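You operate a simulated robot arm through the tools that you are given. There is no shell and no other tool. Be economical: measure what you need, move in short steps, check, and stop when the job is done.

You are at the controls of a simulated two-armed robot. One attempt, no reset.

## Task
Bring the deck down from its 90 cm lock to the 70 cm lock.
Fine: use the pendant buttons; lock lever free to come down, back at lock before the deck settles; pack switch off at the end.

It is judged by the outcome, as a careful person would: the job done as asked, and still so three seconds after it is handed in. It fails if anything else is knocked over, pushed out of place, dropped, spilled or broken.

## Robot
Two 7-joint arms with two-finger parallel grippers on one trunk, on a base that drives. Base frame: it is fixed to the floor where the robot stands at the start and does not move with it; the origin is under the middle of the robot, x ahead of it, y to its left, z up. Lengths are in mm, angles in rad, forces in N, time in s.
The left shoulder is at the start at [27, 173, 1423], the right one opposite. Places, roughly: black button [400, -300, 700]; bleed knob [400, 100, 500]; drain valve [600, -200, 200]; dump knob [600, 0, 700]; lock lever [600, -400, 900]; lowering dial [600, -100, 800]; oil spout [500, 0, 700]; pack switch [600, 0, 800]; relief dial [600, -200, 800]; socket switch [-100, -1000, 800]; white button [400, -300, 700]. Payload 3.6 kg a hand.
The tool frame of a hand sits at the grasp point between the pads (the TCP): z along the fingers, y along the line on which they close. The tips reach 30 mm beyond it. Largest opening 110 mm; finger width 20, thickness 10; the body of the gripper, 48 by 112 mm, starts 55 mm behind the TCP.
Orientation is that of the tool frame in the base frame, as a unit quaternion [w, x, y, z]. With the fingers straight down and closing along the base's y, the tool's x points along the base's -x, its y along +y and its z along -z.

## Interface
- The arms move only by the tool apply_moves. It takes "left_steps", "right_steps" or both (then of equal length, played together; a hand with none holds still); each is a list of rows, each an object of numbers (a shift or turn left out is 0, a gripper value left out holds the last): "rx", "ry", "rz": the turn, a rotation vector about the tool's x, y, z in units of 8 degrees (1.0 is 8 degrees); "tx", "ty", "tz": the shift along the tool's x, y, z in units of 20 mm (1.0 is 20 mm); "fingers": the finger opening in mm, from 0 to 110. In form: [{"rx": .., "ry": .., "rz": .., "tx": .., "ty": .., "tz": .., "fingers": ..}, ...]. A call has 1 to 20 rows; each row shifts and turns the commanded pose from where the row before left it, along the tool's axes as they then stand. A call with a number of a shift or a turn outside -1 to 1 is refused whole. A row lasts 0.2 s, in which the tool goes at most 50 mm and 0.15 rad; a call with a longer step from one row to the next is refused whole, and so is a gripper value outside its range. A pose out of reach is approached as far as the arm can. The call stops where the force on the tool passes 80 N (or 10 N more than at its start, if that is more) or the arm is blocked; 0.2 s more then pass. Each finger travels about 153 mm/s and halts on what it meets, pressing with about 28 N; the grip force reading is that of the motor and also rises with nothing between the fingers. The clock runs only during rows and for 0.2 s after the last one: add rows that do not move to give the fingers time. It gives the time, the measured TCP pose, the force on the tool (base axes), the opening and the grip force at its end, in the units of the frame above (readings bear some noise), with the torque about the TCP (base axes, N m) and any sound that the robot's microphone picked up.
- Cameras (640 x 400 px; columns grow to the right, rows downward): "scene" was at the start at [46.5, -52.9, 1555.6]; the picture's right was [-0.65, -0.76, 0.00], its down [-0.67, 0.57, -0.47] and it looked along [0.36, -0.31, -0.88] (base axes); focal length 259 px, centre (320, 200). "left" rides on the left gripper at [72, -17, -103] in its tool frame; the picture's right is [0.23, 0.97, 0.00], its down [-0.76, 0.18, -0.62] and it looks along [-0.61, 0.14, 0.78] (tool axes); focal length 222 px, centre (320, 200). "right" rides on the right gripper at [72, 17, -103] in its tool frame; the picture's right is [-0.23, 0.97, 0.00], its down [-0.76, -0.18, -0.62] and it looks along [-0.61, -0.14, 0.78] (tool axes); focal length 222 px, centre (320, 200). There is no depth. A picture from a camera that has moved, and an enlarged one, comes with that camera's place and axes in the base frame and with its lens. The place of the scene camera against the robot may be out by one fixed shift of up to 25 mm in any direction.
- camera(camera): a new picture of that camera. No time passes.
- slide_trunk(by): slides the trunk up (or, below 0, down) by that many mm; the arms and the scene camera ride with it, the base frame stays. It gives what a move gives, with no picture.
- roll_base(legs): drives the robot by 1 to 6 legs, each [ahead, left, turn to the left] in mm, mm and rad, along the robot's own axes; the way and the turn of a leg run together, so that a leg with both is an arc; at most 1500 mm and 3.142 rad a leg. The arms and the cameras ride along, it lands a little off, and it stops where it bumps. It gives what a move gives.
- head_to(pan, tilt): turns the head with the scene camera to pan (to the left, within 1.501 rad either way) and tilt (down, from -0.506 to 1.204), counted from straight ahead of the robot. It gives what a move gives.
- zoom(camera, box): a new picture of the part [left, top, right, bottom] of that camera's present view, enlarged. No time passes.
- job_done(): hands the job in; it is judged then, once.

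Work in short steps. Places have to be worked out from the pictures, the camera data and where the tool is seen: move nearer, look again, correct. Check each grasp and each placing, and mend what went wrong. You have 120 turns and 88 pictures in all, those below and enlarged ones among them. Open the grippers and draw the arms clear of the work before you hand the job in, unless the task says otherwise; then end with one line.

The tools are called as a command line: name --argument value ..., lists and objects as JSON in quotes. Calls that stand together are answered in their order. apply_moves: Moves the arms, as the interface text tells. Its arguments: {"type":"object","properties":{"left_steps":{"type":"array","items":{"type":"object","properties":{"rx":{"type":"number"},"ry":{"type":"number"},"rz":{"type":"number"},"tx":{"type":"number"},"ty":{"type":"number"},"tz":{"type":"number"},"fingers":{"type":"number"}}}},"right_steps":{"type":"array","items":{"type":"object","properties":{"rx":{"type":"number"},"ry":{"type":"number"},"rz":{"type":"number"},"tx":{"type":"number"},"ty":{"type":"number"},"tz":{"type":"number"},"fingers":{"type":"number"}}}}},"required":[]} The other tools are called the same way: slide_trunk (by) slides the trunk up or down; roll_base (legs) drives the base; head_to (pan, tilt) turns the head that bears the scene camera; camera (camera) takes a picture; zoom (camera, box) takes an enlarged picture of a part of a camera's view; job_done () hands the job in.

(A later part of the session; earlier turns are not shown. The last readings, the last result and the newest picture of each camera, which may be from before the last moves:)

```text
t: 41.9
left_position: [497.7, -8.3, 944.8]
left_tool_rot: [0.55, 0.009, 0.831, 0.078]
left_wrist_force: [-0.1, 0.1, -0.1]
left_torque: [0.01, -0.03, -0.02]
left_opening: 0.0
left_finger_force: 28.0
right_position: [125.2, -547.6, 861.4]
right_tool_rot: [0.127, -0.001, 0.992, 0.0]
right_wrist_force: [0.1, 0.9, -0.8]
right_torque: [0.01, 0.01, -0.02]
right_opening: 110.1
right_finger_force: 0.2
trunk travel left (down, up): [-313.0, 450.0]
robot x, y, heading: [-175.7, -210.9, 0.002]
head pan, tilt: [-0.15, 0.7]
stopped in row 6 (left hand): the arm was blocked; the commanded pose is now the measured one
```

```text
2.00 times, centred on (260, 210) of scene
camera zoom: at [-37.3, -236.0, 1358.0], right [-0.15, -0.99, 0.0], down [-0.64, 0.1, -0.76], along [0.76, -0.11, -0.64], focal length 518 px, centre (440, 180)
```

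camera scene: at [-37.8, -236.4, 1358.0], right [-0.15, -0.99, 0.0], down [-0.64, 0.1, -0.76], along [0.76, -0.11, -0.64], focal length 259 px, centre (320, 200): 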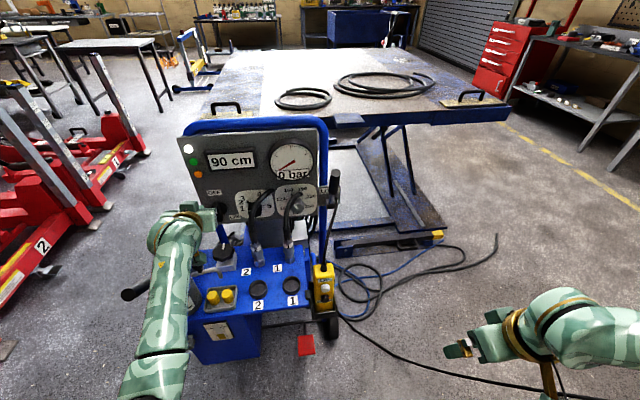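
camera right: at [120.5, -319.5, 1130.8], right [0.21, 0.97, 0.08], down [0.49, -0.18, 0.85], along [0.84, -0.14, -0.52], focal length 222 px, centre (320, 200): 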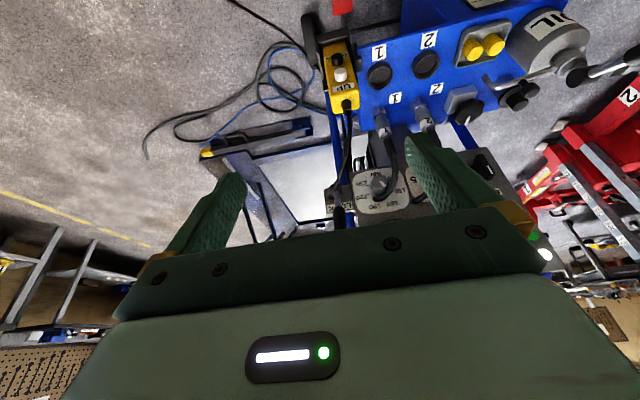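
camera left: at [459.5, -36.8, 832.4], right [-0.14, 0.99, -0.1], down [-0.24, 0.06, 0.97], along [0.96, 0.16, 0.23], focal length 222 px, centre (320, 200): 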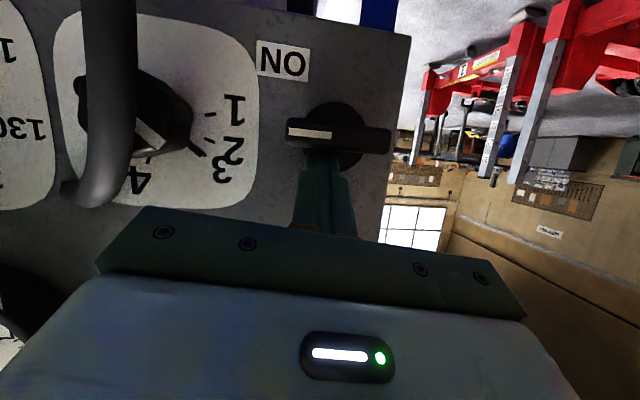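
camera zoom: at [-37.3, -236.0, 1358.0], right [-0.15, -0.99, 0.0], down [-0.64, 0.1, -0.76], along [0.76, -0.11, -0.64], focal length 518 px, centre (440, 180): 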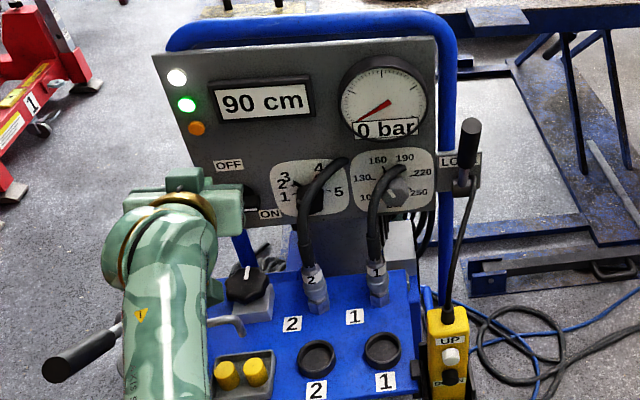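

Green lamp is lit: the pack is on. Now I back off 200 mm, raise the left hand, and look to shift left so the right arm works on its own side.

roll_base --legs '[[-200, 0, 0]]'

apply_moves --left_steps '[{"tx": -1, "ty": 0.5}, {"tx": -1, "ty": 0.5}, {"tx": -1, "ty": 0.5}, {"tx": -1, "ty": 0.5}, {"tx": -1, "ty": 0.5}, {"tx": -1, "ty": 0.5}]'

roll_base --legs '[[0, 160, 0], [140, 0, 0]]'

```text
t: 43.5
left_position: [296.9, -6.6, 945.7]
left_tool_rot: [0.55, 0.007, 0.831, 0.079]
left_wrist_force: [0.6, -0.1, -0.1]
left_torque: [-0.02, 0.0, -0.01]
left_opening: 0.0
left_finger_force: 28.0
right_position: [-73.2, -547.2, 861.6]
right_tool_rot: [0.129, -0.003, 0.992, 0.0]
right_wrist_force: [0.3, 0.0, 0.3]
right_torque: [-0.02, -0.03, 0.01]
right_opening: 110.1
right_finger_force: 0.1
trunk travel left (down, up): [-313.0, 450.0]
robot x, y, heading: [-372.0, -211.4, 0.004]
head pan, tilt: [-0.15, 0.7]
```

```text
t: 44.9
left_position: [340.2, 40.8, 1063.2]
left_tool_rot: [0.548, 0.008, 0.833, 0.079]
left_wrist_force: [-0.2, -0.4, -0.2]
left_torque: [0.03, 0.04, 0.01]
left_opening: 0.4
left_finger_force: 27.9
right_position: [-72.9, -546.9, 861.7]
right_tool_rot: [0.128, -0.002, 0.992, 0.0]
right_wrist_force: [0.2, -0.4, 1.1]
right_torque: [0.0, 0.02, 0.01]
right_opening: 110.1
right_finger_force: 0.0
trunk travel left (down, up): [-313.0, 450.0]
robot x, y, heading: [-375.3, -214.9, 0.001]
head pan, tilt: [-0.15, 0.7]
```

```text
t: 47.2
left_position: [484.4, 201.1, 1062.1]
left_tool_rot: [0.549, 0.008, 0.832, 0.078]
left_wrist_force: [0.5, -0.2, -1.1]
left_torque: [0.0, -0.01, -0.01]
left_opening: 0.0
left_finger_force: 28.3
right_position: [69.3, -387.1, 860.0]
right_tool_rot: [0.128, -0.003, 0.992, 0.001]
right_wrist_force: [-0.3, 0.5, -0.1]
right_torque: [-0.01, 0.05, 0.02]
right_opening: 109.9
right_finger_force: 0.1
trunk travel left (down, up): [-313.0, 450.0]
robot x, y, heading: [-232.0, -52.1, 0.003]
head pan, tilt: [-0.15, 0.7]
```

Now the right hand: forward 100 mm, then pitch up to nearly horizontal while closing the fingers.

apply_moves --right_steps '[{"tx": -1, "tz": 0.25}, {"tx": -1, "tz": 0.25}, {"tx": -1, "tz": 0.25}, {"tx": -1, "tz": 0.25}, {"tx": -1, "tz": 0.25}, {"ry": -1, "fingers": 0}, {"ry": -1}, {"ry": -1}, {"ry": -1}, {"ry": -1}, {"ry": -1}, {"ry": -1}, {"ry": -1}]'

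camera --camera "right"

```text
t: 50.0
left_position: [482.4, 202.1, 1063.2]
left_tool_rot: [0.55, 0.007, 0.832, 0.079]
left_wrist_force: [0.3, -0.5, 0.3]
left_torque: [-0.02, 0.01, -0.04]
left_opening: 0.0
left_finger_force: 28.9
right_position: [172.0, -388.3, 863.7]
right_tool_rot: [0.635, -0.002, 0.773, 0.001]
right_wrist_force: [-0.8, -0.2, 0.1]
right_torque: [0.05, 0.02, 0.0]
right_opening: 0.2
right_finger_force: 28.3
trunk travel left (down, up): [-313.0, 450.0]
robot x, y, heading: [-227.7, -54.8, 0.0]
head pan, tilt: [-0.15, 0.7]
```

```text
53 pictures are left
camera right: at [55.7, -370.0, 811.4], right [0.04, 0.97, 0.22], down [-0.46, -0.18, 0.87], along [0.89, -0.14, 0.44], focal length 222 px, centre (320, 200)
```

right: 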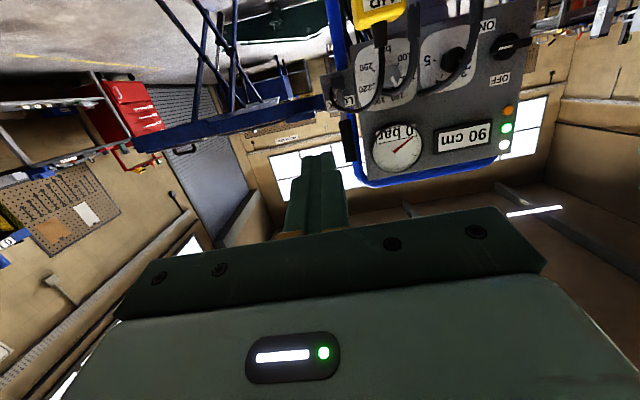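

Pitch works (79°). I move the closed right fingertips in front of the pendant, staying ~60 mm short.

apply_moves --right_steps '[{"tz": 0.73, "tx": 0.8, "ty": 0.575}, {"tz": 0.73, "tx": 0.8, "ty": 0.575}, {"tz": 0.73, "tx": 0.8, "ty": 0.575}, {"tz": 0.73, "tx": 0.8, "ty": 0.575}, {"tz": 0.73, "tx": 0.8, "ty": 0.575}, {"tz": 0.73, "tx": 0.8, "ty": 0.575}, {"tz": 0.73, "tx": 0.8, "ty": 0.575}, {"tz": 0.73, "tx": 0.8, "ty": 0.575}, {}]'

camera --camera "right"

```text
t: 52.0
left_position: [481.6, 199.9, 1063.3]
left_tool_rot: [0.548, 0.009, 0.833, 0.077]
left_wrist_force: [0.3, 0.4, 0.5]
left_torque: [-0.04, -0.01, 0.02]
left_opening: 0.0
left_finger_force: 28.3
right_position: [259.3, -295.8, 712.8]
right_tool_rot: [0.635, -0.003, 0.773, 0.003]
right_wrist_force: [-0.5, -0.2, -0.8]
right_torque: [0.0, 0.0, -0.02]
right_opening: 0.0
right_finger_force: 27.6
trunk travel left (down, up): [-313.0, 450.0]
robot x, y, heading: [-230.3, -53.5, 0.004]
head pan, tilt: [-0.15, 0.7]
```

```text
52 pictures are left
camera right: at [144.0, -278.9, 662.2], right [0.04, 0.97, 0.22], down [-0.46, -0.18, 0.87], along [0.89, -0.14, 0.44], focal length 222 px, centre (320, 200)
```

right: 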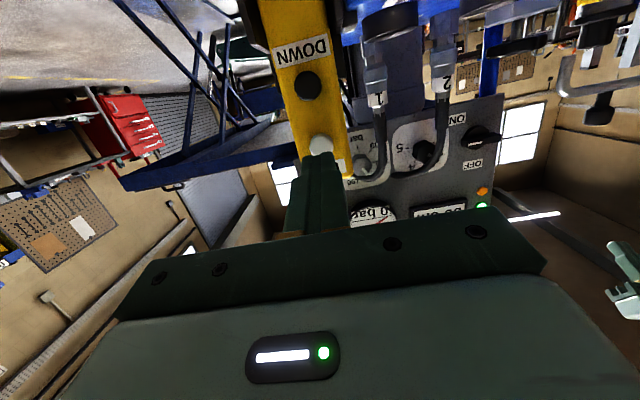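

White button is at ≈[371, −300, 713], black ≈[371, −299, 658]. I approach the white UP button with the tip to x≈350.

apply_moves --right_steps '[{"tz": 0.73, "tx": -0.22, "ty": -0.05}, {"tz": 0.73, "tx": -0.22, "ty": -0.05}, {"tz": 0.73, "tx": -0.22, "ty": -0.05}, {"tz": 0.73, "tx": -0.22, "ty": -0.05}, {}]'

camera --camera "right"

```text
t: 53.2
left_position: [482.8, 200.4, 1062.1]
left_tool_rot: [0.549, 0.007, 0.832, 0.079]
left_wrist_force: [-0.3, -1.1, 0.1]
left_torque: [0.0, -0.01, 0.04]
left_opening: 0.0
left_finger_force: 28.1
right_position: [322.4, -300.4, 720.2]
right_tool_rot: [0.634, -0.003, 0.773, 0.002]
right_wrist_force: [0.8, 0.1, 0.1]
right_torque: [-0.01, -0.04, 0.05]
right_opening: 0.0
right_finger_force: 28.2
trunk travel left (down, up): [-313.0, 450.0]
robot x, y, heading: [-231.1, -49.8, 0.005]
head pan, tilt: [-0.15, 0.7]
```

```text
51 pictures are left
camera right: at [206.3, -283.6, 669.1], right [0.04, 0.97, 0.22], down [-0.46, -0.18, 0.87], along [0.89, -0.14, 0.44], focal length 222 px, centre (320, 200)
```

right: 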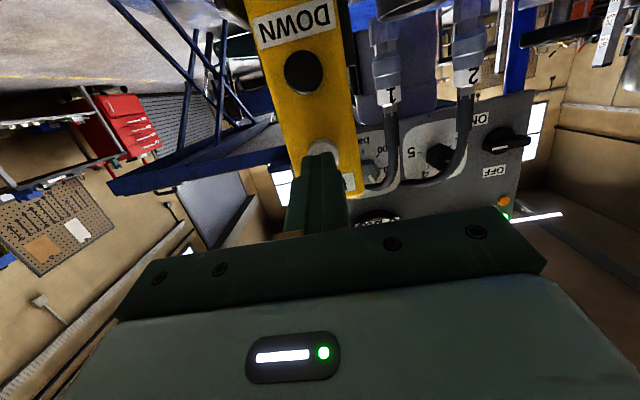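

Tip lines up with the white button. Advance in 4 mm steps and read the force.

apply_moves --right_steps '[{"tz": 0.2, "tx": -0.04}, {"tz": 0.2, "tx": -0.04}, {"tz": 0.2, "tx": -0.04}, {"tz": 0.2, "tx": -0.04}]'

zoom --camera "scene" --box '[190, 90, 410, 290]'

```text
t: 54.2
left_position: [481.7, 199.8, 1063.2]
left_tool_rot: [0.55, 0.009, 0.832, 0.078]
left_wrist_force: [0.9, 0.0, -0.8]
left_torque: [0.0, 0.0, 0.02]
left_opening: 0.0
left_finger_force: 27.7
right_position: [335.3, -299.2, 719.4]
right_tool_rot: [0.634, -0.001, 0.773, 0.001]
right_wrist_force: [-8.4, -0.9, 0.3]
right_torque: [0.07, -0.01, -0.09]
right_opening: 0.0
right_finger_force: 28.0
trunk travel left (down, up): [-313.0, 450.0]
robot x, y, heading: [-231.0, -53.0, 0.001]
head pan, tilt: [-0.15, 0.7]
heard: click
```

```text
2.00 times, centred on (300, 190) of scene
camera zoom: at [-95.8, -76.1, 1358.1], right [-0.15, -0.99, 0.0], down [-0.64, 0.1, -0.77], along [0.76, -0.11, -0.64], focal length 518 px, centre (360, 220)
```

zoom: 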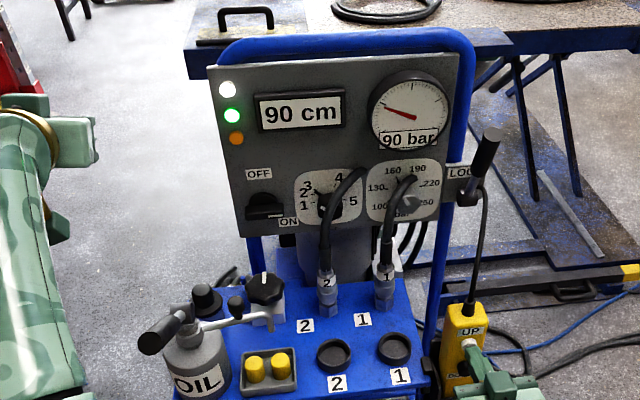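

The button clicked and pressure is 90 bar. I hold another second and re-read the display.

apply_moves --right_steps '[{}, {}, {}, {}, {}]'

zoom --camera "scene" --box '[250, 110, 390, 210]'

```text
t: 55.4
left_position: [481.6, 200.7, 1063.5]
left_tool_rot: [0.549, 0.008, 0.832, 0.079]
left_wrist_force: [1.0, 1.3, 1.2]
left_torque: [0.01, -0.03, -0.01]
left_opening: 0.0
left_finger_force: 27.6
right_position: [337.9, -299.6, 718.7]
right_tool_rot: [0.634, -0.002, 0.774, 0.002]
right_wrist_force: [-12.0, -2.0, -3.9]
right_torque: [0.0, 0.09, -0.06]
right_opening: 0.1
right_finger_force: 28.4
trunk travel left (down, up): [-313.0, 450.0]
robot x, y, heading: [-232.6, -55.1, 0.007]
head pan, tilt: [-0.15, 0.7]
```

```text
4.00 times, centred on (320, 160) of scene
camera zoom: at [-95.3, -76.2, 1358.0], right [-0.15, -0.99, 0.0], down [-0.64, 0.09, -0.76], along [0.76, -0.11, -0.64], focal length 1036 px, centre (320, 360)
```

zoom: 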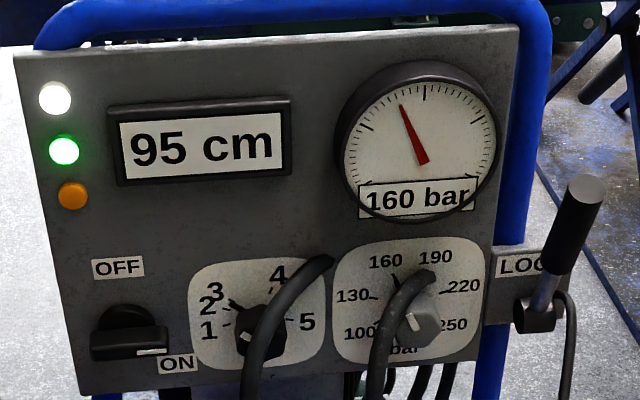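

The deck is lifted to 95 cm. Release the button now by backing off.

apply_moves --right_steps '[{"tz": -1, "tx": 0.2}, {"tz": -1, "tx": 0.2}, {}]'

zoom --camera "scene" --box '[250, 110, 390, 210]'

```text
t: 56.2
left_position: [483.8, 200.9, 1063.3]
left_tool_rot: [0.548, 0.008, 0.832, 0.079]
left_wrist_force: [0.1, -0.1, 0.3]
left_torque: [0.0, 0.03, 0.02]
left_opening: 0.0
left_finger_force: 28.0
right_position: [296.7, -298.7, 720.4]
right_tool_rot: [0.635, -0.002, 0.772, 0.001]
right_wrist_force: [-0.6, 0.2, 0.5]
right_torque: [0.01, -0.02, 0.01]
right_opening: 0.1
right_finger_force: 28.3
trunk travel left (down, up): [-313.0, 450.0]
robot x, y, heading: [-229.9, -54.8, 0.0]
head pan, tilt: [-0.15, 0.7]
```

```text
4.00 times, centred on (320, 160) of scene
camera zoom: at [-94.4, -75.7, 1358.0], right [-0.15, -0.99, 0.0], down [-0.64, 0.09, -0.76], along [0.76, -0.11, -0.64], focal length 1036 px, centre (320, 360)
```

zoom: 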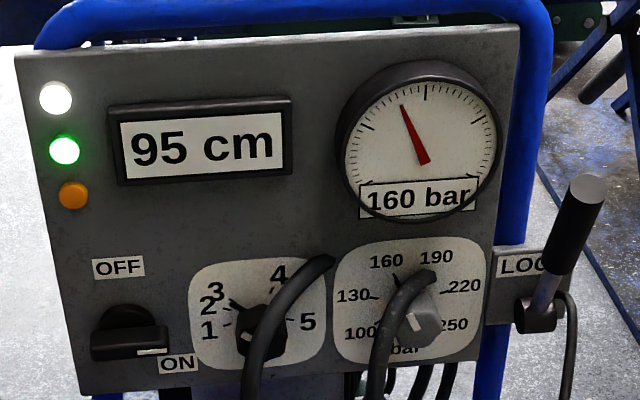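

Holds at 95 cm, so the lock is unloaded. Next I bring the right hand up in front of the lock lever, open, pitched less so the wrist camera clears the cable.

apply_moves --right_steps '[{"tz": -0.19, "tx": -0.98, "ty": -0.24}, {"tz": -0.19, "tx": -0.98, "ty": -0.24}, {"tz": -0.19, "tx": -0.98, "ty": -0.24}, {"tz": -0.19, "tx": -0.98, "ty": -0.24}, {"tz": -0.19, "tx": -0.98, "ty": -0.24}, {"tz": -0.19, "tx": -0.98, "ty": -0.24}, {"tz": -0.19, "tx": -0.98, "ty": -0.24}, {"tz": -0.19, "tx": -0.98, "ty": -0.24}, {"tz": -0.19, "tx": -0.98, "ty": -0.24}, {"tz": -0.19, "tx": -0.98, "ty": -0.24}, {"tz": -0.19, "tx": -0.98, "ty": -0.24}, {"tz": -0.19, "tx": -0.98, "ty": -0.24, "fingers": 110}, {"ry": 1}, {"ry": 1}, {"ry": 1}, {}]'

camera --camera "right"

```text
t: 59.6
left_position: [482.2, 200.7, 1063.7]
left_tool_rot: [0.549, 0.008, 0.832, 0.078]
left_wrist_force: [-0.4, 1.1, 0.5]
left_torque: [-0.02, 0.0, -0.02]
left_opening: 0.0
left_finger_force: 28.5
right_position: [297.5, -354.9, 958.8]
right_tool_rot: [0.46, -0.002, 0.888, 0.001]
right_wrist_force: [-0.7, -0.1, -0.3]
right_torque: [0.02, 0.0, 0.0]
right_opening: 109.8
right_finger_force: 0.1
trunk travel left (down, up): [-313.0, 450.0]
robot x, y, heading: [-229.1, -53.7, 0.005]
head pan, tilt: [-0.15, 0.7]
```

```text
47 pictures are left
camera right: at [172.2, -339.1, 959.9], right [0.13, 0.97, 0.19], down [-0.07, -0.18, 0.98], along [0.99, -0.14, 0.04], focal length 222 px, centre (320, 200)
```

right: 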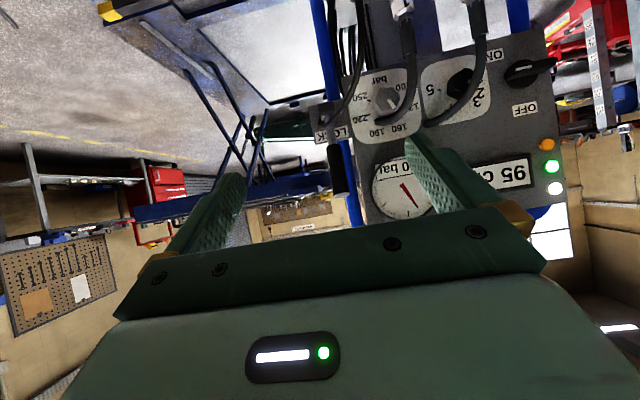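

Lever tip ≈[567, −354, 965], hub ≈[620, −357, 820]. I approach with open fingers to straddle the handle, stopping for a look before full depth.

apply_moves --right_steps '[{"tz": 0.93, "tx": -0.55}, {"tz": 0.93, "tx": -0.55}, {"tz": 0.93, "tx": -0.55}, {"tz": 0.93, "tx": -0.55}, {"tz": 0.93, "tx": -0.55}, {"tz": 0.93, "tx": -0.55}, {"tz": 0.93, "tx": -0.55}, {"tz": 0.93, "tx": -0.55}, {"tz": 0.93, "tx": -0.55}, {}]'

camera --camera "right"

```text
t: 61.8
left_position: [481.9, 200.5, 1063.3]
left_tool_rot: [0.549, 0.008, 0.832, 0.079]
left_wrist_force: [0.2, 0.2, -0.4]
left_torque: [-0.04, -0.01, -0.01]
left_opening: 0.0
left_finger_force: 27.8
right_position: [492.1, -356.1, 943.8]
right_tool_rot: [0.46, -0.002, 0.888, 0.001]
right_wrist_force: [-0.7, 0.9, -0.1]
right_torque: [-0.04, -0.01, 0.04]
right_opening: 110.0
right_finger_force: 0.1
trunk travel left (down, up): [-313.0, 450.0]
robot x, y, heading: [-233.3, -50.2, 0.001]
head pan, tilt: [-0.15, 0.7]
```

```text
46 pictures are left
camera right: at [367.0, -338.5, 944.2], right [0.13, 0.97, 0.19], down [-0.07, -0.18, 0.98], along [0.99, -0.14, 0.04], focal length 222 px, centre (320, 200)
```

right: 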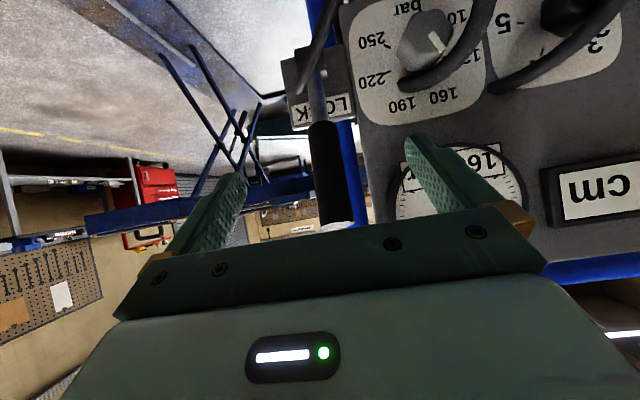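

Handle is between the fingers' line. Advance the last ~85 mm and close on it.

apply_moves --right_steps '[{"tz": 0.93, "tx": -0.55}, {"tz": 0.93, "tx": -0.55}, {"tz": 0.93, "tx": -0.55}, {"tz": 0.9, "tx": -0.53}, {}]'

camera --camera "right"

zoom --camera "scene" --box '[260, 90, 460, 240]'

```text
t: 63.0
left_position: [483.2, 200.6, 1061.9]
left_tool_rot: [0.548, 0.009, 0.832, 0.078]
left_wrist_force: [-0.2, 0.6, -0.4]
left_torque: [0.02, -0.01, 0.0]
left_opening: 0.0
left_finger_force: 28.3
right_position: [573.1, -353.5, 936.1]
right_tool_rot: [0.46, -0.004, 0.888, 0.002]
right_wrist_force: [0.5, 0.4, -0.4]
right_torque: [-0.01, -0.01, 0.02]
right_opening: 110.0
right_finger_force: 0.1
right hand out of reach, approached as far as the arm can: row 4
trunk travel left (down, up): [-313.0, 450.0]
robot x, y, heading: [-229.5, -56.5, 0.004]
head pan, tilt: [-0.15, 0.7]
```

```text
45 pictures are left
camera right: at [446.5, -336.7, 936.0], right [0.13, 0.97, 0.19], down [-0.07, -0.18, 0.98], along [0.99, -0.14, 0.05], focal length 222 px, centre (320, 200)
```

right: 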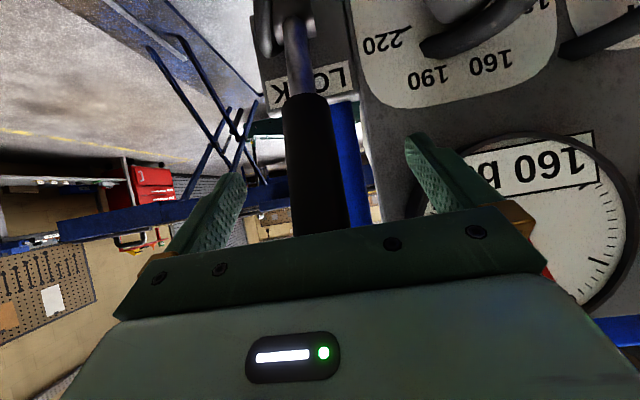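

```text
2.67 times, centred on (360, 165) of scene
camera zoom: at [-94.4, -76.1, 1357.9], right [-0.15, -0.99, 0.0], down [-0.64, 0.09, -0.76], along [0.76, -0.11, -0.64], focal length 691 px, centre (213, 293)
```

zoom: 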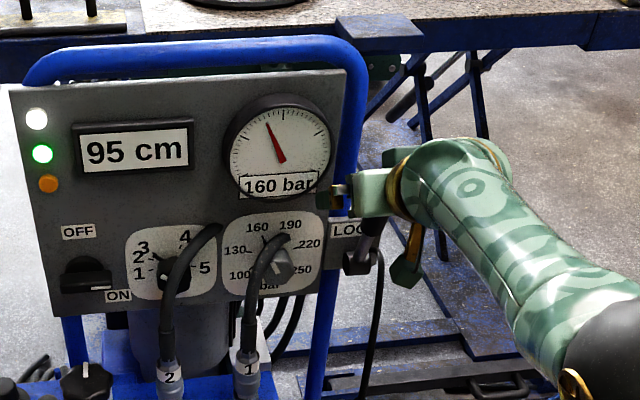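

Handle is between the fingers and reach is just enough. Close the gripper on it.

apply_moves --right_steps '[{"fingers": 0}, {}, {}, {}]'

```text
t: 64.0
left_position: [482.1, 200.6, 1061.7]
left_tool_rot: [0.548, 0.008, 0.833, 0.079]
left_wrist_force: [0.4, 0.5, -0.3]
left_torque: [0.02, 0.0, -0.01]
left_opening: 0.0
left_finger_force: 28.3
right_position: [571.8, -353.1, 935.7]
right_tool_rot: [0.46, -0.002, 0.888, 0.001]
right_wrist_force: [0.5, 0.7, 0.4]
right_torque: [-0.32, -0.19, -0.1]
right_opening: 27.9
right_finger_force: 45.3
trunk travel left (down, up): [-313.0, 450.0]
robot x, y, heading: [-229.8, -55.2, 0.003]
head pan, tilt: [-0.15, 0.7]
```

Gripped (28 mm handle). Now pull it along an arc toward the robot and down, about 30° first.

apply_moves --right_steps '[{"tz": -0.34, "tx": 0.73}, {"tz": -0.34, "tx": 0.73}, {"tz": -0.15, "tx": 0.81}, {"tz": -0.15, "tx": 0.81}, {}]'

zoom --camera "scene" --box '[260, 90, 460, 240]'

```text
t: 65.2
left_position: [481.0, 202.3, 1063.1]
left_tool_rot: [0.549, 0.008, 0.832, 0.078]
left_wrist_force: [-0.4, -0.4, -0.1]
left_torque: [0.02, -0.03, -0.02]
left_opening: 0.3
left_finger_force: 28.3
right_position: [518.9, -352.8, 898.2]
right_tool_rot: [0.461, -0.003, 0.887, 0.0]
right_wrist_force: [2.5, 5.6, 14.3]
right_torque: [-1.61, -1.38, -1.35]
right_opening: 28.0
right_finger_force: 45.5
trunk travel left (down, up): [-313.0, 450.0]
robot x, y, heading: [-231.4, -55.2, 0.0]
head pan, tilt: [-0.15, 0.7]
```

```text
2.67 times, centred on (360, 165) of scene
camera zoom: at [-96.3, -73.9, 1358.3], right [-0.15, -0.99, 0.0], down [-0.64, 0.09, -0.77], along [0.76, -0.11, -0.64], focal length 691 px, centre (213, 293)
```

zoom: 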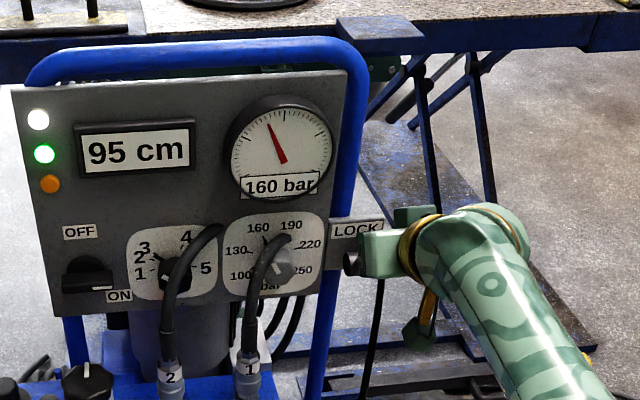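

The lever follows smoothly. Continue the arc further down and watch the force for an end stop.

apply_moves --right_steps '[{"tz": 0.07, "tx": 0.81}, {"tz": 0.07, "tx": 0.81}, {"tz": 0.28, "tx": 0.78}, {}]'

camera --camera "right"

```text
t: 66.2
left_position: [475.8, 202.2, 1066.7]
left_tool_rot: [0.552, 0.008, 0.83, 0.077]
left_wrist_force: [-0.6, -0.3, 0.0]
left_torque: [0.01, 0.02, 0.0]
left_opening: 0.1
left_finger_force: 28.4
right_position: [494.3, -353.3, 857.1]
right_tool_rot: [0.462, -0.002, 0.887, 0.0]
right_wrist_force: [-32.8, 8.5, 24.0]
right_torque: [-0.99, -1.43, -1.44]
right_opening: 28.0
right_finger_force: 45.4
trunk travel left (down, up): [-313.0, 450.0]
robot x, y, heading: [-232.5, -53.2, 0.006]
head pan, tilt: [-0.15, 0.7]
```

```text
42 pictures are left
camera right: at [367.4, -336.0, 857.0], right [0.13, 0.97, 0.18], down [-0.07, -0.18, 0.98], along [0.99, -0.14, 0.05], focal length 222 px, centre (320, 200)
```

right: 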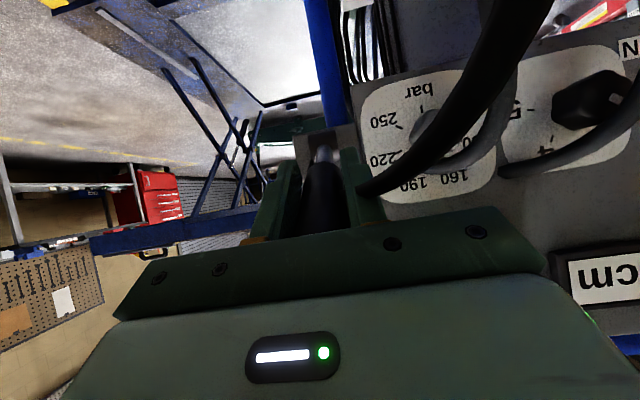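

Force shows about 35 N radial misfit; the pendant cable also appears close to the fingers. Let me look from the scene camera.

zoom --camera "scene" --box '[310, 140, 430, 290]'

```text
2.67 times, centred on (370, 215) of scene
camera zoom: at [-102.4, -73.4, 1359.0], right [-0.15, -0.99, 0.0], down [-0.63, 0.09, -0.77], along [0.76, -0.11, -0.64], focal length 691 px, centre (187, 160)
```

zoom: 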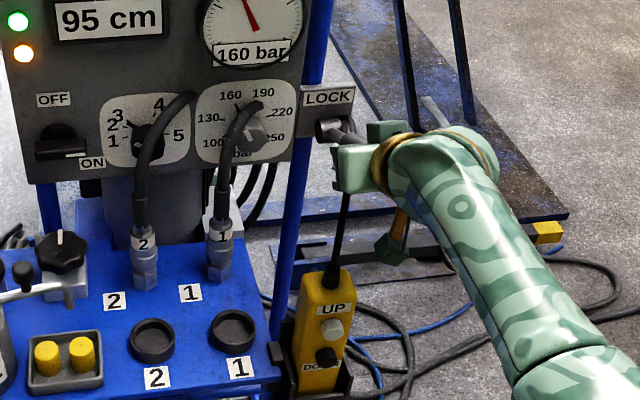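

The orange lamp has come on — the lock shows free. I nudge the lever a bit further (outward and down) to reach the end of its travel.

apply_moves --right_steps '[{"tz": -0.25, "tx": 0.17}, {"tz": 0.3, "tx": 0.45}, {"tz": 0.3, "tx": 0.45}, {}]'

```text
t: 67.2
left_position: [475.2, 202.4, 1067.8]
left_tool_rot: [0.552, 0.008, 0.83, 0.077]
left_wrist_force: [0.4, 0.8, -0.1]
left_torque: [-0.03, 0.02, 0.0]
left_opening: 0.2
left_finger_force: 27.5
right_position: [485.6, -351.8, 836.9]
right_tool_rot: [0.462, -0.003, 0.887, 0.0]
right_wrist_force: [-55.1, 10.5, 26.3]
right_torque: [-0.54, -2.03, -0.76]
right_opening: 27.9
right_finger_force: 45.1
trunk travel left (down, up): [-313.0, 450.0]
robot x, y, heading: [-233.9, -52.0, -0.0]
head pan, tilt: [-0.15, 0.7]
```

Radial load is growing, so my arc is off. I'll open the fingers a bit to relieve it and see whether the lever stays free.

apply_moves --right_steps '[{"fingers": 60}, {}, {}]'

camera --camera "right"

zoom --camera "scene" --box '[230, 110, 430, 290]'

```text
t: 68.0
left_position: [473.5, 202.6, 1069.8]
left_tool_rot: [0.554, 0.007, 0.829, 0.078]
left_wrist_force: [-0.2, 0.2, 0.0]
left_torque: [0.01, -0.01, 0.02]
left_opening: 0.0
left_finger_force: 27.6
right_position: [485.2, -352.5, 837.9]
right_tool_rot: [0.463, -0.003, 0.886, 0.0]
right_wrist_force: [-66.2, 11.1, 20.4]
right_torque: [-0.36, -1.43, -0.39]
right_opening: 59.9
right_finger_force: 0.0
trunk travel left (down, up): [-313.0, 450.0]
robot x, y, heading: [-233.1, -51.6, -0.001]
head pan, tilt: [-0.15, 0.7]
```

```text
40 pictures are left
camera right: at [359.9, -336.2, 837.8], right [0.12, 0.97, 0.18], down [-0.08, -0.18, 0.98], along [0.99, -0.14, 0.05], focal length 222 px, centre (320, 200)
```

right: 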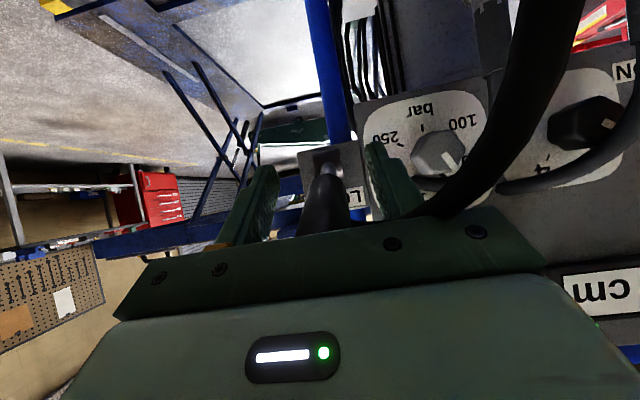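

```text
2.22 times, centred on (330, 200) of scene
camera zoom: at [-105.8, -73.4, 1359.4], right [-0.15, -0.99, 0.0], down [-0.63, 0.09, -0.77], along [0.76, -0.11, -0.64], focal length 576 px, centre (298, 200)
```

zoom: 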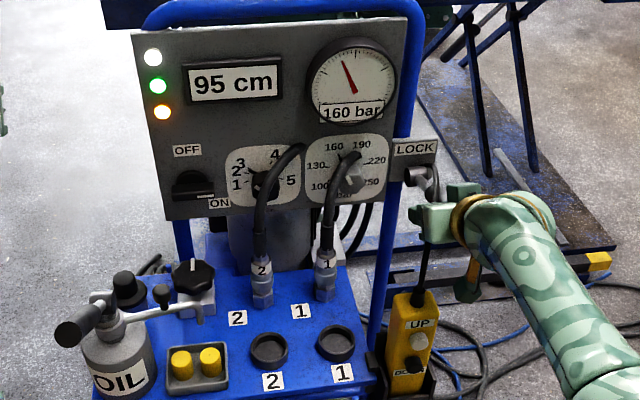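

The push remains with fingers open, so the handle end is pressing on my palm. I back out 30 mm along the tool axis.

apply_moves --right_steps '[{"tz": -0.5}, {"tz": -0.5}, {"tz": -0.5}, {}]'

camera --camera "right"

```text
t: 69.0
left_position: [481.8, 201.2, 1062.9]
left_tool_rot: [0.55, 0.008, 0.832, 0.079]
left_wrist_force: [0.3, -0.5, -0.1]
left_torque: [0.04, 0.02, 0.0]
left_opening: 0.0
left_finger_force: 27.9
right_position: [468.3, -354.4, 848.6]
right_tool_rot: [0.461, -0.003, 0.888, 0.002]
right_wrist_force: [0.0, 0.0, 0.1]
right_torque: [-0.01, 0.01, -0.01]
right_opening: 60.2
right_finger_force: 0.0
trunk travel left (down, up): [-313.0, 450.0]
robot x, y, heading: [-229.0, -53.5, -0.0]
head pan, tilt: [-0.15, 0.7]
```

```text
38 pictures are left
camera right: at [342.4, -337.3, 848.9], right [0.13, 0.97, 0.19], down [-0.07, -0.18, 0.98], along [0.99, -0.14, 0.04], focal length 222 px, centre (320, 200)
```

right: 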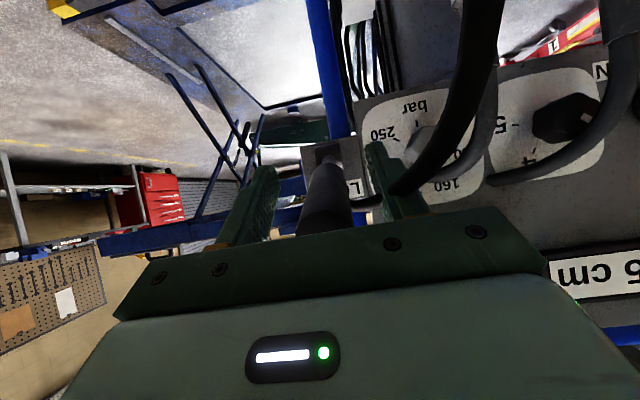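

No force now. The cable drapes under one finger; I open slightly more and withdraw straight back to free it, then look.

apply_moves --right_steps '[{"tz": -0.9, "fingers": 70}, {"tz": -0.9}, {"tz": -0.9}, {"tz": -0.9}, {"tz": -0.9}, {"tz": -0.9}, {"tz": -0.9}, {}]'

camera --camera "right"

zoom --camera "scene" --box '[230, 110, 430, 290]'

```text
t: 70.8
left_position: [482.4, 201.3, 1061.8]
left_tool_rot: [0.549, 0.008, 0.832, 0.079]
left_wrist_force: [0.4, 0.2, 0.5]
left_torque: [0.03, -0.01, 0.0]
left_opening: 0.0
left_finger_force: 28.7
right_position: [366.7, -354.4, 921.1]
right_tool_rot: [0.46, -0.002, 0.888, 0.002]
right_wrist_force: [0.2, 0.0, 0.7]
right_torque: [0.01, 0.02, -0.01]
right_opening: 70.1
right_finger_force: 0.2
trunk travel left (down, up): [-313.0, 450.0]
robot x, y, heading: [-231.1, -54.7, 0.005]
head pan, tilt: [-0.15, 0.7]
```

```text
37 pictures are left
camera right: at [240.8, -338.4, 921.4], right [0.13, 0.97, 0.19], down [-0.07, -0.18, 0.98], along [0.99, -0.14, 0.04], focal length 222 px, centre (320, 200)
```

right: 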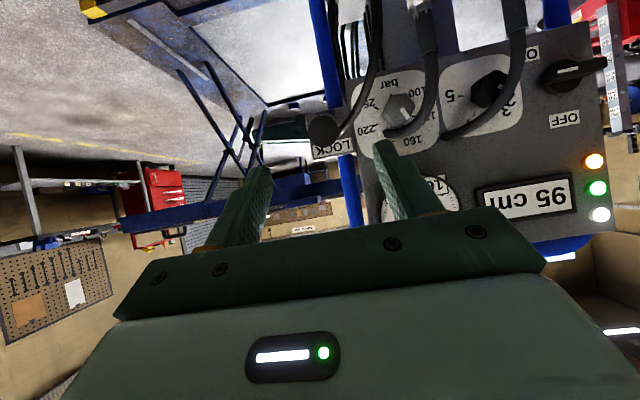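

```text
2.22 times, centred on (330, 200) of scene
camera zoom: at [-94.3, -75.8, 1357.9], right [-0.15, -0.99, 0.0], down [-0.64, 0.09, -0.76], along [0.76, -0.11, -0.64], focal length 576 px, centre (298, 200)
```

zoom: 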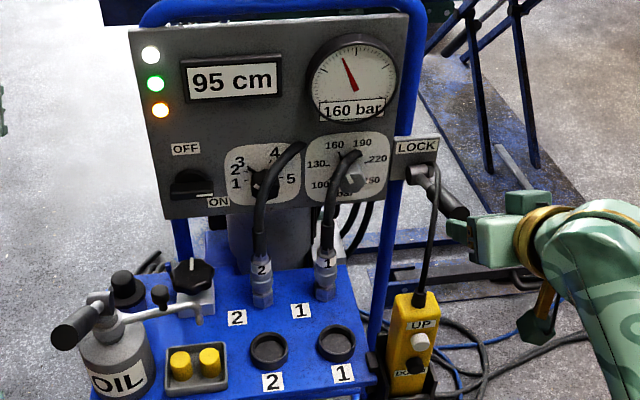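

Lever stays down and the orange "free" lamp is lit. Now I take the right hand back, close it, re-pitch and lower it in front of the black DOWN button.

apply_moves --right_steps '[{"tz": -0.77, "tx": 0.54, "fingers": 0}, {"tz": -0.77, "tx": 0.54}, {"tz": -0.77, "tx": 0.54}, {"tz": -0.77, "tx": 0.54}, {"ry": -1}, {"ry": -1}, {"ry": -1}, {"tz": 0.19, "tx": 0.965, "ty": 0.21}, {"tz": 0.19, "tx": 0.965, "ty": 0.21}, {"tz": 0.19, "tx": 0.965, "ty": 0.21}, {"tz": 0.19, "tx": 0.965, "ty": 0.21}, {"tz": 0.19, "tx": 0.965, "ty": 0.21}, {"tz": 0.19, "tx": 0.965, "ty": 0.21}, {"tz": 0.19, "tx": 0.965, "ty": 0.21}, {"tz": 0.19, "tx": 0.965, "ty": 0.21}, {"tz": 0.19, "tx": 0.965, "ty": 0.21}, {"tz": 0.19, "tx": 0.965, "ty": 0.21}, {"tz": 0.19, "tx": 0.965, "ty": 0.21}, {"tz": 0.19, "tx": 0.965, "ty": 0.21}, {"tz": 0.19, "tx": 0.965, "ty": 0.21}]'

camera --camera "right"

```text
t: 75.0
left_position: [482.3, 201.5, 1062.4]
left_tool_rot: [0.549, 0.009, 0.832, 0.078]
left_wrist_force: [0.0, 0.4, -0.3]
left_torque: [0.0, -0.02, -0.04]
left_opening: 0.0
left_finger_force: 27.6
right_position: [290.8, -300.9, 665.7]
right_tool_rot: [0.634, -0.002, 0.773, 0.002]
right_wrist_force: [-0.3, -0.2, 0.4]
right_torque: [-0.03, 0.0, -0.02]
right_opening: 0.0
right_finger_force: 28.2
trunk travel left (down, up): [-313.0, 450.0]
robot x, y, heading: [-232.1, -55.1, 0.002]
head pan, tilt: [-0.15, 0.7]
```

```text
35 pictures are left
camera right: at [175.0, -282.9, 615.1], right [0.04, 0.97, 0.22], down [-0.46, -0.18, 0.87], along [0.89, -0.14, 0.44], focal length 222 px, centre (320, 200)
```

right: 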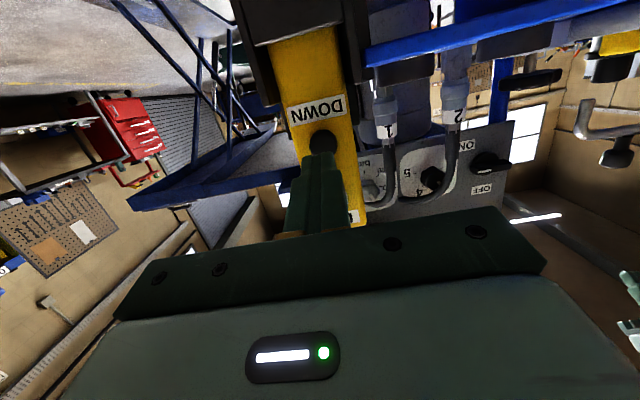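

Aligned with the black button. Advance to contact and press in small steps.

apply_moves --right_steps '[{"tz": 0.79, "tx": -0.14}, {"tz": 0.79, "tx": -0.14}, {"tz": 0.2, "tx": -0.04}, {"tz": 0.2, "tx": -0.04}, {"tz": 0.2, "tx": -0.04}, {"tz": 0.15, "tx": -0.03}]'

zoom --camera "scene" --box '[230, 110, 430, 290]'

```text
t: 76.4
left_position: [481.2, 200.5, 1062.6]
left_tool_rot: [0.549, 0.009, 0.832, 0.078]
left_wrist_force: [-0.8, -0.3, -0.2]
left_torque: [0.03, -0.01, 0.01]
left_opening: 0.0
left_finger_force: 28.4
right_position: [335.9, -298.7, 664.6]
right_tool_rot: [0.634, -0.001, 0.773, 0.0]
right_wrist_force: [-5.3, 2.2, -0.6]
right_torque: [0.02, -0.03, 0.05]
right_opening: 0.0
right_finger_force: 27.9
trunk travel left (down, up): [-313.0, 450.0]
robot x, y, heading: [-231.5, -50.8, 0.0]
head pan, tilt: [-0.15, 0.7]
heard: click
```

```text
2.22 times, centred on (330, 200) of scene
camera zoom: at [-95.4, -75.7, 1358.1], right [-0.15, -0.99, 0.0], down [-0.64, 0.09, -0.76], along [0.76, -0.11, -0.64], focal length 576 px, centre (298, 200)
```

zoom: 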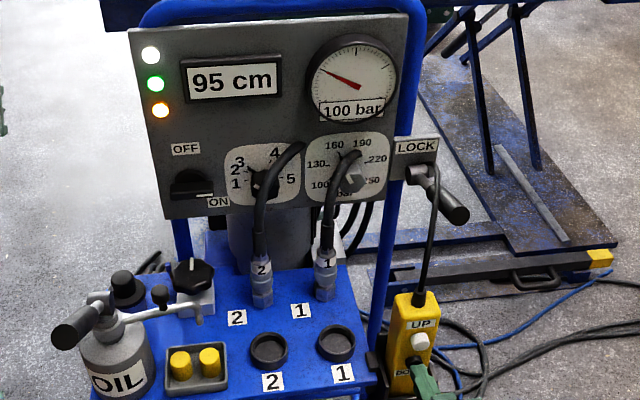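

Click, pressure falling to 100 bar; deck starting down. Hold for 1 s more and read.

apply_moves --right_steps '[{}, {}, {}, {}]'

zoom --camera "scene" --box '[250, 110, 390, 210]'

```text
t: 77.4
left_position: [481.9, 200.1, 1062.4]
left_tool_rot: [0.55, 0.008, 0.832, 0.078]
left_wrist_force: [0.8, -0.4, 0.6]
left_torque: [-0.03, 0.01, -0.03]
left_opening: 0.2
left_finger_force: 28.6
right_position: [337.6, -299.0, 664.6]
right_tool_rot: [0.634, -0.002, 0.773, 0.002]
right_wrist_force: [-9.4, 1.3, -2.6]
right_torque: [0.01, 0.05, 0.07]
right_opening: 0.0
right_finger_force: 28.0
trunk travel left (down, up): [-313.0, 450.0]
robot x, y, heading: [-234.6, -53.1, 0.004]
head pan, tilt: [-0.15, 0.7]
```

```text
4.00 times, centred on (320, 160) of scene
camera zoom: at [-95.1, -75.8, 1358.0], right [-0.15, -0.99, 0.0], down [-0.64, 0.09, -0.76], along [0.76, -0.11, -0.64], focal length 1036 px, centre (320, 360)
```

zoom: 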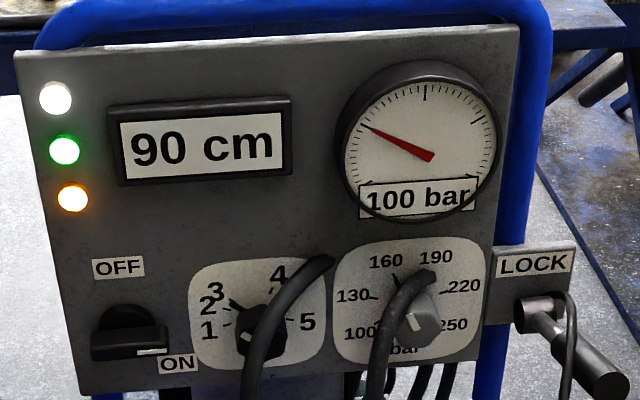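

About 5 cm/s, passing 90 cm. Hold another ~1.6 s and check (expect ≈82).

apply_moves --right_steps '[{}, {}, {}, {}, {}, {}, {}]'

zoom --camera "scene" --box '[250, 110, 390, 210]'

```text
t: 79.0
left_position: [481.6, 200.2, 1062.6]
left_tool_rot: [0.55, 0.008, 0.832, 0.078]
left_wrist_force: [0.5, 0.7, 0.8]
left_torque: [-0.01, 0.03, 0.01]
left_opening: 0.0
left_finger_force: 28.5
right_position: [337.5, -299.6, 665.3]
right_tool_rot: [0.634, -0.001, 0.773, 0.001]
right_wrist_force: [-9.8, 1.4, -3.5]
right_torque: [0.02, 0.08, 0.03]
right_opening: 0.0
right_finger_force: 28.6
trunk travel left (down, up): [-313.0, 450.0]
robot x, y, heading: [-231.7, -52.5, 0.007]
head pan, tilt: [-0.15, 0.7]
```

```text
4.00 times, centred on (320, 160) of scene
camera zoom: at [-95.1, -75.9, 1358.0], right [-0.15, -0.99, 0.0], down [-0.64, 0.09, -0.76], along [0.76, -0.11, -0.64], focal length 1036 px, centre (320, 360)
```

zoom: 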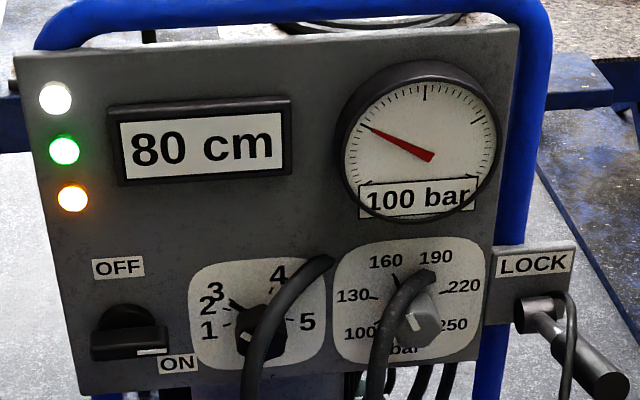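

80 cm, ~6 cm/s. Hold 0.4 s more then release, aiming for ≈76–77 cm.

apply_moves --right_steps '[{}, {}, {"tz": -1, "tx": 0.2}, {"tz": -1, "tx": 0.2}, {}]'

zoom --camera "scene" --box '[250, 110, 390, 210]'

```text
t: 80.2
left_position: [482.7, 200.8, 1063.2]
left_tool_rot: [0.549, 0.008, 0.832, 0.078]
left_wrist_force: [-0.4, 0.2, 0.4]
left_torque: [0.0, -0.01, -0.01]
left_opening: 0.0
left_finger_force: 27.9
right_position: [297.3, -298.8, 665.0]
right_tool_rot: [0.635, -0.002, 0.773, 0.002]
right_wrist_force: [0.2, 0.2, -0.6]
right_torque: [0.01, -0.02, 0.01]
right_opening: 0.1
right_finger_force: 27.9
trunk travel left (down, up): [-313.0, 450.0]
robot x, y, heading: [-227.9, -52.8, 0.004]
head pan, tilt: [-0.15, 0.7]
```

```text
4.00 times, centred on (320, 160) of scene
camera zoom: at [-94.4, -75.7, 1358.0], right [-0.15, -0.99, 0.0], down [-0.64, 0.09, -0.76], along [0.76, -0.11, -0.64], focal length 1036 px, centre (320, 360)
```

zoom: 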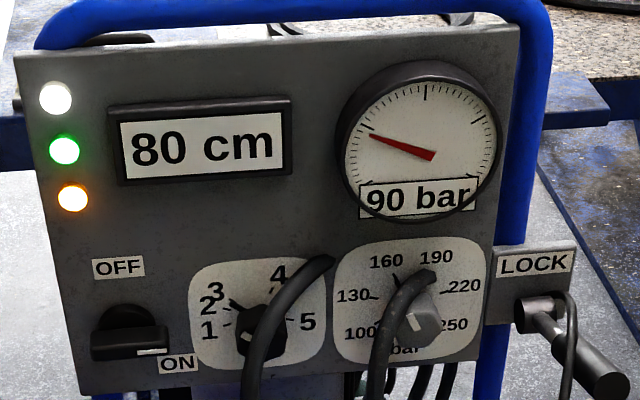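

The display steps in 5 cm, so the deck is probably ~78. I give a short additional DOWN press and check for the change to 75.

apply_moves --right_steps '[{"tz": 1, "tx": -0.2}, {"tz": 1, "tx": -0.2}, {}, {"tz": -1, "tx": 0.2}, {"tz": -1, "tx": 0.2}, {}]'

zoom --camera "scene" --box '[250, 110, 390, 210]'

```text
t: 81.6
left_position: [482.7, 201.1, 1061.6]
left_tool_rot: [0.549, 0.008, 0.832, 0.078]
left_wrist_force: [0.3, -0.5, -0.2]
left_torque: [-0.02, 0.0, -0.01]
left_opening: 0.0
left_finger_force: 27.8
right_position: [296.8, -300.2, 666.6]
right_tool_rot: [0.635, -0.002, 0.773, 0.002]
right_wrist_force: [-0.1, 0.0, 0.6]
right_torque: [0.02, -0.04, 0.02]
right_opening: 0.0
right_finger_force: 28.2
trunk travel left (down, up): [-313.0, 450.0]
robot x, y, heading: [-232.4, -53.5, 0.003]
head pan, tilt: [-0.15, 0.7]
heard: click
```

```text
4.00 times, centred on (320, 160) of scene
camera zoom: at [-94.4, -75.7, 1358.0], right [-0.15, -0.99, 0.0], down [-0.64, 0.09, -0.76], along [0.76, -0.11, -0.64], focal length 1036 px, centre (320, 360)
```

zoom: 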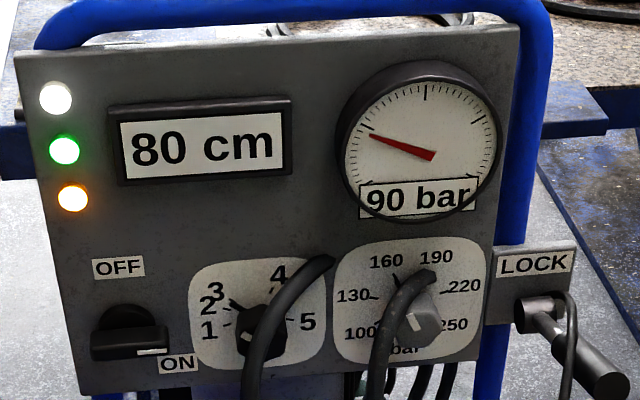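

Deck moved only slightly; by timing it's near 79 cm. Press DOWN for ~0.6 s.

apply_moves --right_steps '[{"tz": 1, "tx": -0.2}, {"tz": 1, "tx": -0.2}, {}, {}, {"tz": -1, "tx": 0.2}, {"tz": -1, "tx": 0.2}, {}]'

zoom --camera "scene" --box '[250, 110, 390, 210]'

```text
t: 83.2
left_position: [481.9, 200.4, 1062.4]
left_tool_rot: [0.548, 0.009, 0.833, 0.078]
left_wrist_force: [0.6, -0.9, -0.1]
left_torque: [-0.01, 0.03, -0.03]
left_opening: 0.0
left_finger_force: 28.4
right_position: [297.1, -301.3, 666.5]
right_tool_rot: [0.635, -0.002, 0.772, 0.002]
right_wrist_force: [0.2, -0.7, 0.6]
right_torque: [-0.02, -0.03, -0.01]
right_opening: 0.1
right_finger_force: 28.0
trunk travel left (down, up): [-313.0, 450.0]
robot x, y, heading: [-232.9, -54.4, 0.006]
head pan, tilt: [-0.15, 0.7]
heard: click
```

```text
4.00 times, centred on (320, 160) of scene
camera zoom: at [-94.4, -75.8, 1358.0], right [-0.15, -0.99, 0.0], down [-0.64, 0.09, -0.76], along [0.76, -0.11, -0.64], focal length 1036 px, centre (320, 360)
```

zoom: 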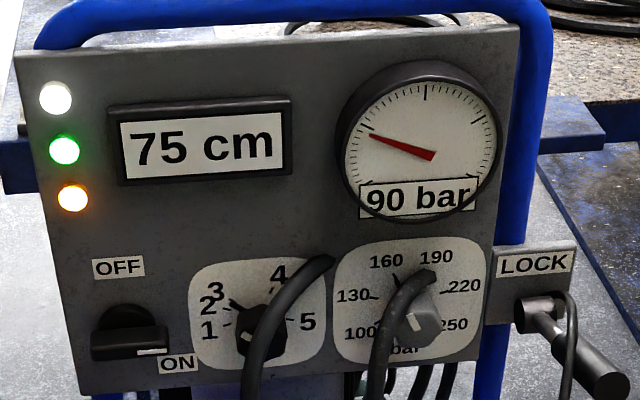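

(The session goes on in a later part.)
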